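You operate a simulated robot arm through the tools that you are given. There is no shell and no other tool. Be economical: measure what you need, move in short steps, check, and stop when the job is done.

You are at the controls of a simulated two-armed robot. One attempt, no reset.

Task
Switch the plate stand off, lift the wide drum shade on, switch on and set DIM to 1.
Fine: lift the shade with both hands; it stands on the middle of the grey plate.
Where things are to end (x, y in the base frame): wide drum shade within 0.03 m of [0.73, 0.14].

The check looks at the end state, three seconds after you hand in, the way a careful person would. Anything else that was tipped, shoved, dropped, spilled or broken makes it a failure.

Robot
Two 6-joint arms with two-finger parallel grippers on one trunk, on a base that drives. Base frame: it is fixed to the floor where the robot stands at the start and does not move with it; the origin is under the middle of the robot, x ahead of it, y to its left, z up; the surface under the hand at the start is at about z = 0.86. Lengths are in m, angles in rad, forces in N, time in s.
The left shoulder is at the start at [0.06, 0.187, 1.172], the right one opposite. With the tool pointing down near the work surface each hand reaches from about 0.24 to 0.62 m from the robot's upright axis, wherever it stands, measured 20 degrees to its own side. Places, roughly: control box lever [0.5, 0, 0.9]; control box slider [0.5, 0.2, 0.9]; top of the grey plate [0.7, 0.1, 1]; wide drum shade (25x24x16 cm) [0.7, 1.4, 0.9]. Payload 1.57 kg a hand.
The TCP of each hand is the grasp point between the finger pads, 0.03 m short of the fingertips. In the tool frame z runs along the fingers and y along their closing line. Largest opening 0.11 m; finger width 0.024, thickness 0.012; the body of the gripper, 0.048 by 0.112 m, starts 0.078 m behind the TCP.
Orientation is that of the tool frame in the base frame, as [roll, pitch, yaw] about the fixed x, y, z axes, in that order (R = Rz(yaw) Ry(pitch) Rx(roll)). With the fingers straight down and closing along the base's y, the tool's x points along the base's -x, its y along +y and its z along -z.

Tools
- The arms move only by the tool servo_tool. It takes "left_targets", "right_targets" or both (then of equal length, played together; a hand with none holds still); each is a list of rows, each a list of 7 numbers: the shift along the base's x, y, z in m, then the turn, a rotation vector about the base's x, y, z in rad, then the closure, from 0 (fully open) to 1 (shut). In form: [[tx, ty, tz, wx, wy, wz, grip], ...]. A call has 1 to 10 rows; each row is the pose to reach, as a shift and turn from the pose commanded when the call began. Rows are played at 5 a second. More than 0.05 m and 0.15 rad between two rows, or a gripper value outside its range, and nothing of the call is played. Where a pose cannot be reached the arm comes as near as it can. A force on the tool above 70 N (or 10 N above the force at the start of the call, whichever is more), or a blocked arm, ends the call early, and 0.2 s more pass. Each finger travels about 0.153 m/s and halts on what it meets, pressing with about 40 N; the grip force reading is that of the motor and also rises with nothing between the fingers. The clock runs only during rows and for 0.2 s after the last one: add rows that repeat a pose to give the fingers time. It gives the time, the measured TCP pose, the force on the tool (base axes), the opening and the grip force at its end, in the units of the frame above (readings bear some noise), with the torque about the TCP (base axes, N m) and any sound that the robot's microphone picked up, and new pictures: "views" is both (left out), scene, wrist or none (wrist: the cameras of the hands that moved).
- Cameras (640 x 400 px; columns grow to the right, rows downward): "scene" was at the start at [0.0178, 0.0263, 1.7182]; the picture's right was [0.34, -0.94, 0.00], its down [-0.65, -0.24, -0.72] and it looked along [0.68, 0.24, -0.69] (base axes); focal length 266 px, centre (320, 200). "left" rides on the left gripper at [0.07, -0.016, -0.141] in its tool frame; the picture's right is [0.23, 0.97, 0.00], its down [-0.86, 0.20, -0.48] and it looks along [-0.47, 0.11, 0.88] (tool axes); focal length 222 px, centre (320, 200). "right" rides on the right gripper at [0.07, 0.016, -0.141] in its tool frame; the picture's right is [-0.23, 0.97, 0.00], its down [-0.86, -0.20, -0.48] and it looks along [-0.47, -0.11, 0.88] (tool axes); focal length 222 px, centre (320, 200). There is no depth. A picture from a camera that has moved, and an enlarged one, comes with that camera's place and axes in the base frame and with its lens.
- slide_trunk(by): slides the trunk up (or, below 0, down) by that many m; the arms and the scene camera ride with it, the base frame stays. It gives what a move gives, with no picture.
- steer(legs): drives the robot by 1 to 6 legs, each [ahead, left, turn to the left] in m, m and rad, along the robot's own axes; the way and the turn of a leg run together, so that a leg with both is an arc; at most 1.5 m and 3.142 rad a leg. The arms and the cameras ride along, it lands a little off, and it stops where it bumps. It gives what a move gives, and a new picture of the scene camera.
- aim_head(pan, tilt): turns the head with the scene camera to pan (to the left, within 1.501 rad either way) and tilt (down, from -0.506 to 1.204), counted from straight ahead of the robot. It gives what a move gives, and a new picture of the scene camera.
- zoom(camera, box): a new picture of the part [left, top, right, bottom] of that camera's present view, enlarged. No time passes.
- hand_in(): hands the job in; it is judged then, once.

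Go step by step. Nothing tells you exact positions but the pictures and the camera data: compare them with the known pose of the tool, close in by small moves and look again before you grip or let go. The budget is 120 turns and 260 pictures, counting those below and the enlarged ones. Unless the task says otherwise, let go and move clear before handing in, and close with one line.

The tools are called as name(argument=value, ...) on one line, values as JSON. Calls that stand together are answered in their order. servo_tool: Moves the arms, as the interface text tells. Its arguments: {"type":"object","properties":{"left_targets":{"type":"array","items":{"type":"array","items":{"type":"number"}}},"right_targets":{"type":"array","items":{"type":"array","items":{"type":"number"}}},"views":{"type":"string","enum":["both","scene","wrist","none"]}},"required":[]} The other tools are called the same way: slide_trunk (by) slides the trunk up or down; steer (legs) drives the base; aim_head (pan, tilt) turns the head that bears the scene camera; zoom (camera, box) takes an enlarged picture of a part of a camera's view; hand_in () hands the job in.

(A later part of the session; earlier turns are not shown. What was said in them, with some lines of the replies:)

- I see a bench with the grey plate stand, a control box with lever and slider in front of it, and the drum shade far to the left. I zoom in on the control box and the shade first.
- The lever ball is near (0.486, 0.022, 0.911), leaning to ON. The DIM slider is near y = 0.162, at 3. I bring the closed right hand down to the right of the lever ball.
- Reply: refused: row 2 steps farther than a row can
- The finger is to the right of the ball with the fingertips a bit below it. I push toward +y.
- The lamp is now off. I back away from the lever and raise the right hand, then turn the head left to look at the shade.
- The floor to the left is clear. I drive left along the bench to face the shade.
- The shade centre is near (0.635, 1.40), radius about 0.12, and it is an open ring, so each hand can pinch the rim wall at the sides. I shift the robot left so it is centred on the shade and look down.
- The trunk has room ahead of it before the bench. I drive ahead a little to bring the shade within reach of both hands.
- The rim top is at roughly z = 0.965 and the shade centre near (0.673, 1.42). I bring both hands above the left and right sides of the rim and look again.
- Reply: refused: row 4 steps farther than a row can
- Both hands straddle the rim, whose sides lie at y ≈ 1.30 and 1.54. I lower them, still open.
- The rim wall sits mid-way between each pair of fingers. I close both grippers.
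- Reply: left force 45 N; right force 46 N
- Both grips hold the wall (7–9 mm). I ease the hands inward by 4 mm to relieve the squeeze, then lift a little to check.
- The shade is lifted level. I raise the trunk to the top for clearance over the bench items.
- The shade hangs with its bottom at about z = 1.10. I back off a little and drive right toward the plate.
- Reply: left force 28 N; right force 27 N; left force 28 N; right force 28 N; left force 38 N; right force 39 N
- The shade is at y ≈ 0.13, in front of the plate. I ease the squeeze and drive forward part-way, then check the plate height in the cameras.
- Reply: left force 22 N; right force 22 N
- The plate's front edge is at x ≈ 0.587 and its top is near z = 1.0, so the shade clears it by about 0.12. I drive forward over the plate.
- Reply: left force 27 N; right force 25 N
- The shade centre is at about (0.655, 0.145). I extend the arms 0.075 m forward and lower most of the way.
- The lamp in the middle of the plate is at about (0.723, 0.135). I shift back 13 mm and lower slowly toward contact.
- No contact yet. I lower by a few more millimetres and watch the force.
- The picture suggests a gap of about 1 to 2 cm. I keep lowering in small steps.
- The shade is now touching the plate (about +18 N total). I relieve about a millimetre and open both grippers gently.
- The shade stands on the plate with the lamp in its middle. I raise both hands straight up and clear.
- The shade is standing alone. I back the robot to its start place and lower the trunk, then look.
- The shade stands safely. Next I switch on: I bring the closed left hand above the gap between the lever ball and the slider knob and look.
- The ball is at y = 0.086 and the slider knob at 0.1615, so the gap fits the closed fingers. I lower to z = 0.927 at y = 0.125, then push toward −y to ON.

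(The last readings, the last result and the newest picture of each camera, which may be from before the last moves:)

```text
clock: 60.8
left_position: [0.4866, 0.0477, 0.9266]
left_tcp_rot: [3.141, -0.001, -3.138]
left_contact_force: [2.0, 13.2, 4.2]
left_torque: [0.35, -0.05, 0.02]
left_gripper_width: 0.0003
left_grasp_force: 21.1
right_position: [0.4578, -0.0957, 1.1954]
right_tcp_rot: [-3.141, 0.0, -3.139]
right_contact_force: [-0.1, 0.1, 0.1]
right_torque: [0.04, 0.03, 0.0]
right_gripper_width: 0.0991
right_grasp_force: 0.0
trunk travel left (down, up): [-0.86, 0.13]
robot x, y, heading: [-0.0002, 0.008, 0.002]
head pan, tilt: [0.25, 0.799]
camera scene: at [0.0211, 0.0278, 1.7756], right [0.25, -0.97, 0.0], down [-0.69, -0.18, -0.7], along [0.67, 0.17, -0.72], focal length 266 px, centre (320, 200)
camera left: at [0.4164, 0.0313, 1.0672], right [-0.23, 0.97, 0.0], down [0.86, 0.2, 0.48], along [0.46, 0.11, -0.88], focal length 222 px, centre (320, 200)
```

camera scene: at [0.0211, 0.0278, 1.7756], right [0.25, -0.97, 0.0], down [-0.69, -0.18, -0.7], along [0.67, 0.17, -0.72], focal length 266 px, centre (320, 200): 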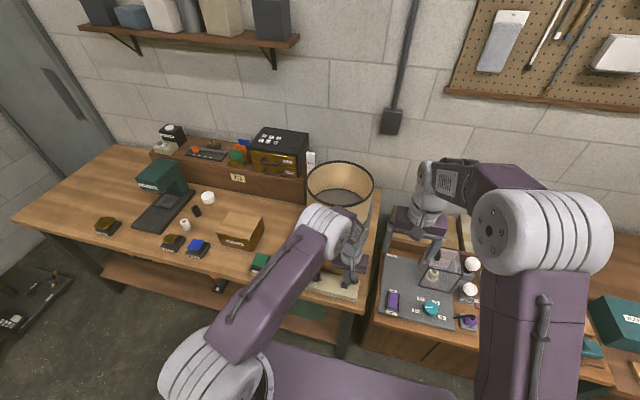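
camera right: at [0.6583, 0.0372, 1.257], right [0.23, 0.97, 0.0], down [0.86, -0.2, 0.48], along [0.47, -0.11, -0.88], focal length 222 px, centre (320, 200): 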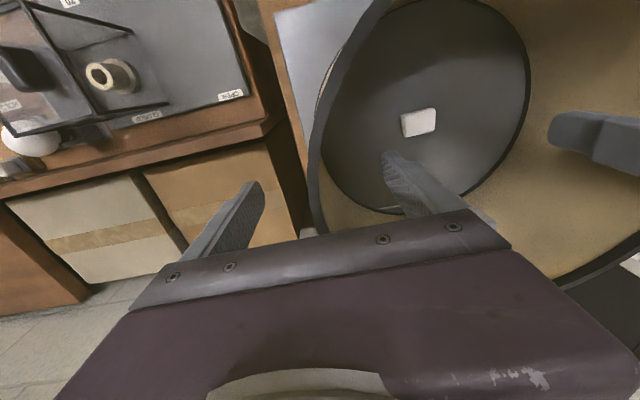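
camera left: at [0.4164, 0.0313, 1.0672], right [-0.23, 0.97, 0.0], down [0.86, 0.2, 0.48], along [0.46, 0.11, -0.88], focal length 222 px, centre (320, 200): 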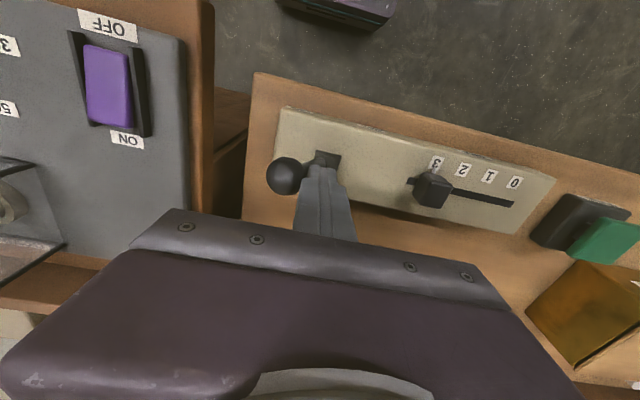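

The lever has moved back to ON. I now retract to between the lever and the knob and lower to push the slider.

servo_tool(left_targets=[[0, 0.02, 0, 0, 0, 0, 1], [0, 0.045, 0, 0, 0, 0, 1], [0, 0.077, 0, 0, 0, 0, 1], [0, 0.077, -0.015, 0, 0, 0, 1], [0, 0.077, -0.03, 0, 0, 0, 1], [0, 0.077, -0.03, 0, 0, 0, 1]])

zoom(camera="left", box=[180, 60, 500, 260])

zoom(camera="scene", box=[270, 150, 390, 320])

zoom(camera="right", box=[320, 60, 560, 210])

```text
clock: 62.2
left_position: [0.4856, 0.1224, 0.8941]
left_tcp_rot: [-3.142, 0.0, -3.139]
left_contact_force: [0.4, 0.0, 0.1]
left_torque: [0.01, -0.03, -0.02]
left_gripper_width: 0.0
left_grasp_force: 21.0
right_position: [0.4585, -0.0979, 1.1956]
right_tcp_rot: [3.141, -0.001, -3.14]
right_contact_force: [-0.9, 0.5, 0.0]
right_torque: [0.02, 0.03, 0.01]
right_gripper_width: 0.099
right_grasp_force: 0.0
trunk travel left (down, up): [-0.86, 0.13]
robot x, y, heading: [0.0034, 0.0078, 0.003]
head pan, tilt: [0.25, 0.799]
camera scene: at [0.0208, 0.0256, 1.7755], right [0.25, -0.97, 0.0], down [-0.69, -0.18, -0.7], along [0.68, 0.17, -0.72], focal length 266 px, centre (320, 200)
camera left: at [0.416, 0.1053, 1.0363], right [-0.23, 0.97, 0.0], down [0.85, 0.2, 0.48], along [0.47, 0.11, -0.88], focal length 222 px, centre (320, 200)
```

scene: 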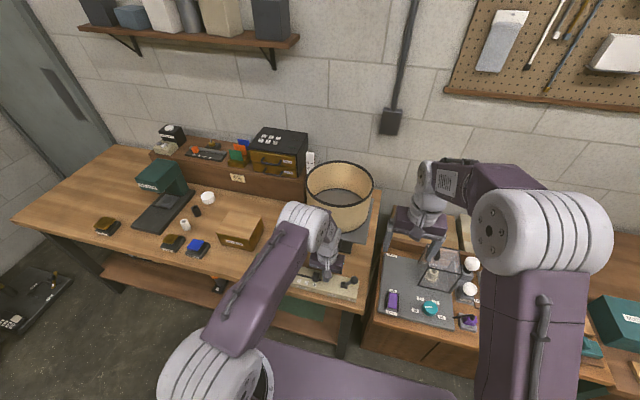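
left: 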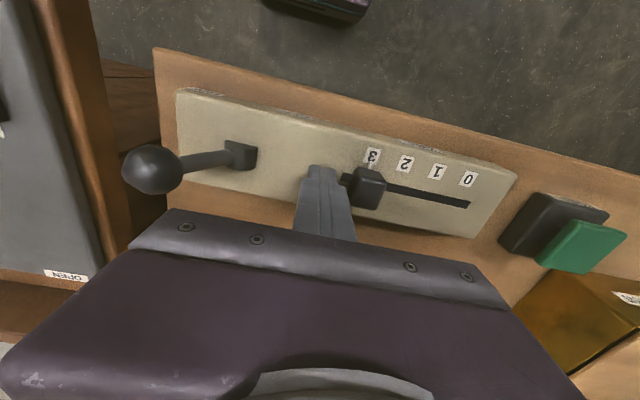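

```text
2.00 times, centred on (340, 160) of left
camera zoom: at [0.416, 0.1053, 1.0363], right [-0.23, 0.97, 0.0], down [0.85, 0.2, 0.48], along [0.47, 0.11, -0.88], focal length 444 px, centre (280, 280)
```

zoom: 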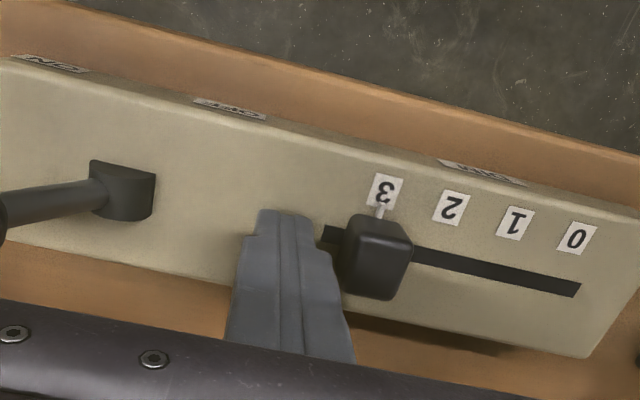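

```text
2.35 times, centred on (330, 235) of scene
camera zoom: at [0.0208, 0.0256, 1.7755], right [0.25, -0.97, 0.0], down [-0.69, -0.18, -0.7], along [0.68, 0.17, -0.72], focal length 625 px, centre (296, 118)
```

zoom: 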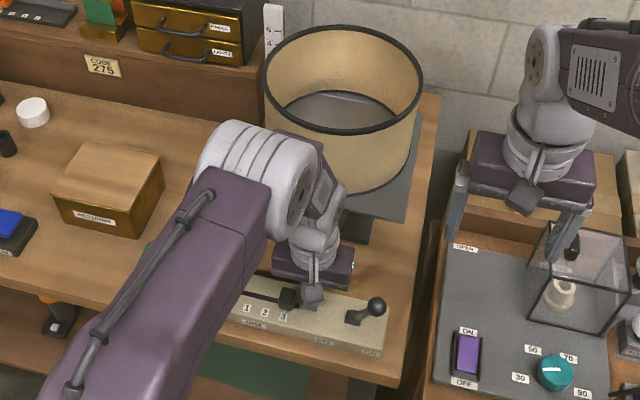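

```text
2.67 times, centred on (440, 135) of right
camera zoom: at [0.3891, -0.0815, 1.3372], right [0.22, 0.97, 0.0], down [0.86, -0.2, 0.48], along [0.47, -0.11, -0.88], focal length 592 px, centre (0, 373)
```

zoom: 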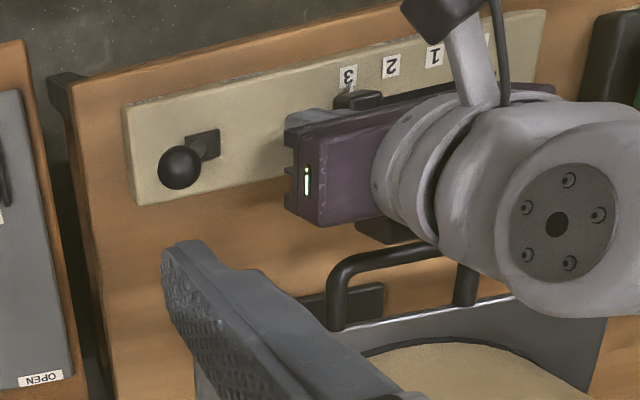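

The knob is at label 3 (y ≈ 0.162), and label 1 is at y ≈ 0.223. I lower another 7 mm and push the knob toward +y, stopping short to check.

servo_tool(left_targets=[[0, 0, -0.007, 0, 0, 0, 1], [0, 0.01, -0.007, 0, 0, 0, 1], [0, 0.025, -0.007, 0, 0, 0, 1], [0, 0.04, -0.007, 0, 0, 0, 1], [0, 0.055, -0.007, 0, 0, 0, 1], [0, 0.065, -0.007, 0, 0, 0, 1], [0, 0.065, -0.007, 0, 0, 0, 1]], views="none")

zoom(camera="left", box=[180, 60, 500, 260])

```text
clock: 63.8
left_position: [0.488, 0.1874, 0.8889]
left_tcp_rot: [-3.141, -0.003, -3.141]
left_contact_force: [-0.2, -0.2, -0.4]
left_torque: [0.0, -0.01, 0.03]
left_gripper_width: 0.0
left_grasp_force: 21.6
right_position: [0.4585, -0.097, 1.1948]
right_tcp_rot: [3.141, 0.0, -3.141]
right_contact_force: [-0.5, -0.3, -0.4]
right_torque: [-0.02, 0.02, 0.02]
right_gripper_width: 0.099
right_grasp_force: 0.1
trunk travel left (down, up): [-0.86, 0.13]
robot x, y, heading: [0.001, 0.0105, 0.004]
head pan, tilt: [0.25, 0.799]
```

```text
2.00 times, centred on (340, 160) of left
camera zoom: at [0.4163, 0.1708, 1.0297], right [-0.23, 0.97, 0.0], down [0.85, 0.2, 0.48], along [0.46, 0.11, -0.88], focal length 444 px, centre (280, 280)
```

zoom: 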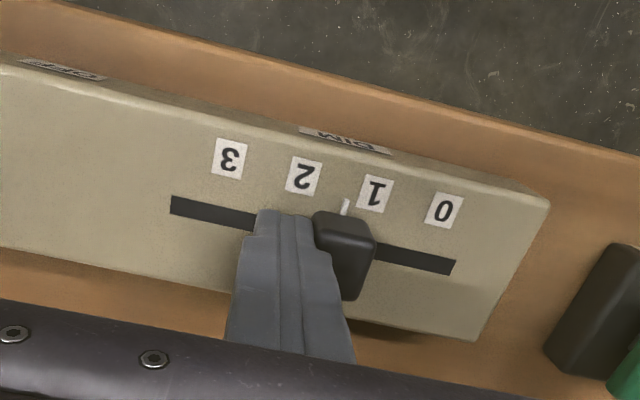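

The knob follows the finger and its pointer is about 12 mm short of label 1. I push it the rest of the way.

servo_tool(left_targets=[[0, 0.006, 0, 0, 0, 0, 1], [0, 0.011, 0, 0, 0, 0, 1], [0, 0.011, 0, 0, 0, 0, 1]], views="none")

zoom(camera="left", box=[180, 60, 500, 260])

```text
clock: 64.6
left_position: [0.4871, 0.1988, 0.8878]
left_tcp_rot: [3.141, -0.002, -3.14]
left_contact_force: [0.9, -0.6, 0.5]
left_torque: [-0.02, -0.03, -0.01]
left_gripper_width: 0.0
left_grasp_force: 20.8
right_position: [0.458, -0.0987, 1.1962]
right_tcp_rot: [-3.141, 0.0, -3.14]
right_contact_force: [-0.1, -0.1, -0.5]
right_torque: [0.03, 0.01, 0.01]
right_gripper_width: 0.099
right_grasp_force: 0.1
trunk travel left (down, up): [-0.86, 0.13]
robot x, y, heading: [0.002, 0.0057, 0.003]
head pan, tilt: [0.25, 0.799]
```

```text
2.00 times, centred on (340, 160) of left
camera zoom: at [0.4161, 0.1815, 1.0297], right [-0.23, 0.97, 0.0], down [0.86, 0.2, 0.48], along [0.46, 0.11, -0.88], focal length 444 px, centre (280, 280)
```

zoom: 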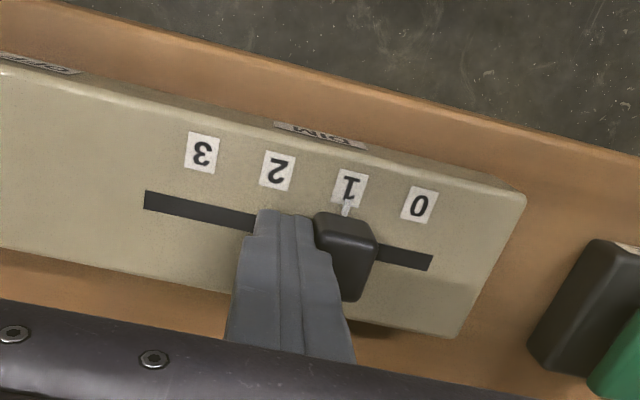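

The pointer is right at label 1. I back off, raise the left hand, and check the lamp and final scene.

servo_tool(left_targets=[[0, -0.015, 0, 0, 0, 0, 1], [0, -0.015, 0.04, 0, 0, 0, 1], [0, -0.015, 0.085, 0, 0, 0, 1], [-0.01, -0.005, 0.13, 0, 0, 0, 1], [-0.02, 0.02, 0.17, 0, 0, 0, 1], [-0.02, 0.04, 0.21, 0, 0, 0, 1], [-0.02, 0.06, 0.25, 0, 0, 0, 1], [-0.02, 0.08, 0.29, 0, 0, 0, 0.5], [-0.02, 0.1, 0.33, 0, 0, 0, 0.2], [-0.02, 0.11, 0.37, 0, 0, 0, 0]], views="wrist")

slide_trunk(by=0.13)

aim_head(pan=0.1, tilt=0.8)

zoom(camera="scene", box=[230, 160, 390, 320])

```text
clock: 66.8
left_position: [0.4663, 0.3094, 1.2594]
left_tcp_rot: [-3.141, -0.002, -3.14]
left_contact_force: [-0.1, 0.4, 0.1]
left_torque: [0.0, -0.04, 0.01]
left_gripper_width: 0.11
left_grasp_force: 0.1
right_position: [0.4578, -0.099, 1.1963]
right_tcp_rot: [-3.14, 0.002, -3.14]
right_contact_force: [0.2, -0.9, -0.8]
right_torque: [-0.03, 0.0, -0.01]
right_gripper_width: 0.0993
right_grasp_force: 0.0
trunk travel left (down, up): [-0.86, 0.13]
robot x, y, heading: [0.0037, 0.0057, -0.001]
head pan, tilt: [0.25, 0.799]
camera left: at [0.396, 0.2914, 1.3998], right [-0.23, 0.97, 0.0], down [0.86, 0.2, 0.48], along [0.46, 0.11, -0.88], focal length 222 px, centre (320, 200)
```

left: 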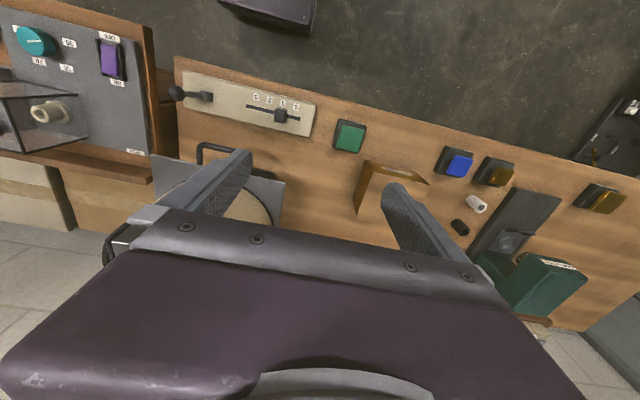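

```text
clock: 68.4
left_position: [0.4668, 0.3084, 1.3875]
left_tcp_rot: [3.141, -0.001, -3.141]
left_contact_force: [-0.1, 0.1, -0.1]
left_torque: [0.01, 0.0, -0.02]
left_gripper_width: 0.1102
left_grasp_force: 0.1
right_position: [0.4585, -0.0981, 1.3265]
right_tcp_rot: [-3.141, 0.001, -3.14]
right_contact_force: [-0.2, 0.1, -0.3]
right_torque: [0.04, -0.02, 0.01]
right_gripper_width: 0.0991
right_grasp_force: 0.1
trunk travel left (down, up): [-0.99, 0.0]
robot x, y, heading: [0.0048, 0.0087, 0.003]
head pan, tilt: [0.25, 0.799]
```

```text
clock: 69.1
left_position: [0.4673, 0.3082, 1.3875]
left_tcp_rot: [-3.141, -0.003, -3.14]
left_contact_force: [0.4, 0.1, 0.4]
left_torque: [0.02, 0.01, -0.02]
left_gripper_width: 0.1097
left_grasp_force: 0.0
right_position: [0.4578, -0.098, 1.3257]
right_tcp_rot: [-3.141, 0.001, -3.14]
right_contact_force: [0.5, -0.3, -0.4]
right_torque: [0.02, -0.02, 0.0]
right_gripper_width: 0.0988
right_grasp_force: 0.2
trunk travel left (down, up): [-0.99, 0.0]
robot x, y, heading: [-0.0002, 0.0064, 0.001]
head pan, tilt: [0.099, 0.799]
camera scene: at [0.0233, 0.0131, 1.9055], right [0.1, -0.99, 0.0], down [-0.71, -0.07, -0.7], along [0.69, 0.07, -0.72], focal length 266 px, centre (320, 200)
```

scene: 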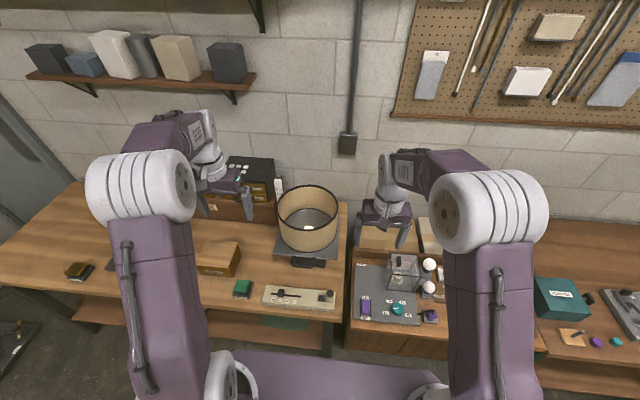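

```text
2.50 times, centred on (310, 240) of scene
camera zoom: at [0.0233, 0.0131, 1.9055], right [0.1, -0.99, 0.0], down [-0.71, -0.07, -0.7], along [0.69, 0.07, -0.72], focal length 664 px, centre (345, 100)
```

zoom: 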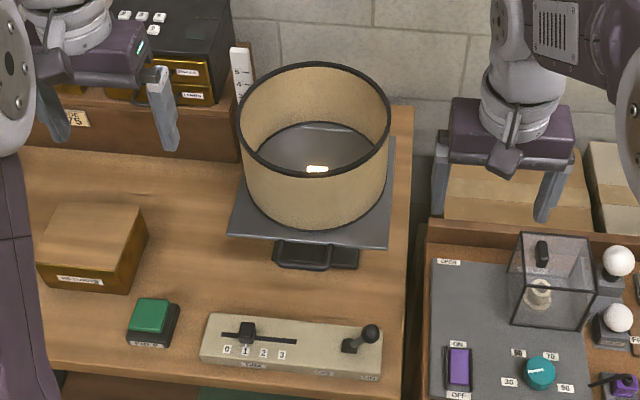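

The lamp glows dimly inside the shade, the lever is at ON, the pointer is at DIM 1, and the shade stands in the middle of the plate with both hands clear. I hand in.

hand_in()

```text
The job is handed in.
```

The plate stand was switched off, the drum shade lifted on with both hands to about (0.73, 0.14), then the stand switched back on with DIM at 1; the job is handed in.
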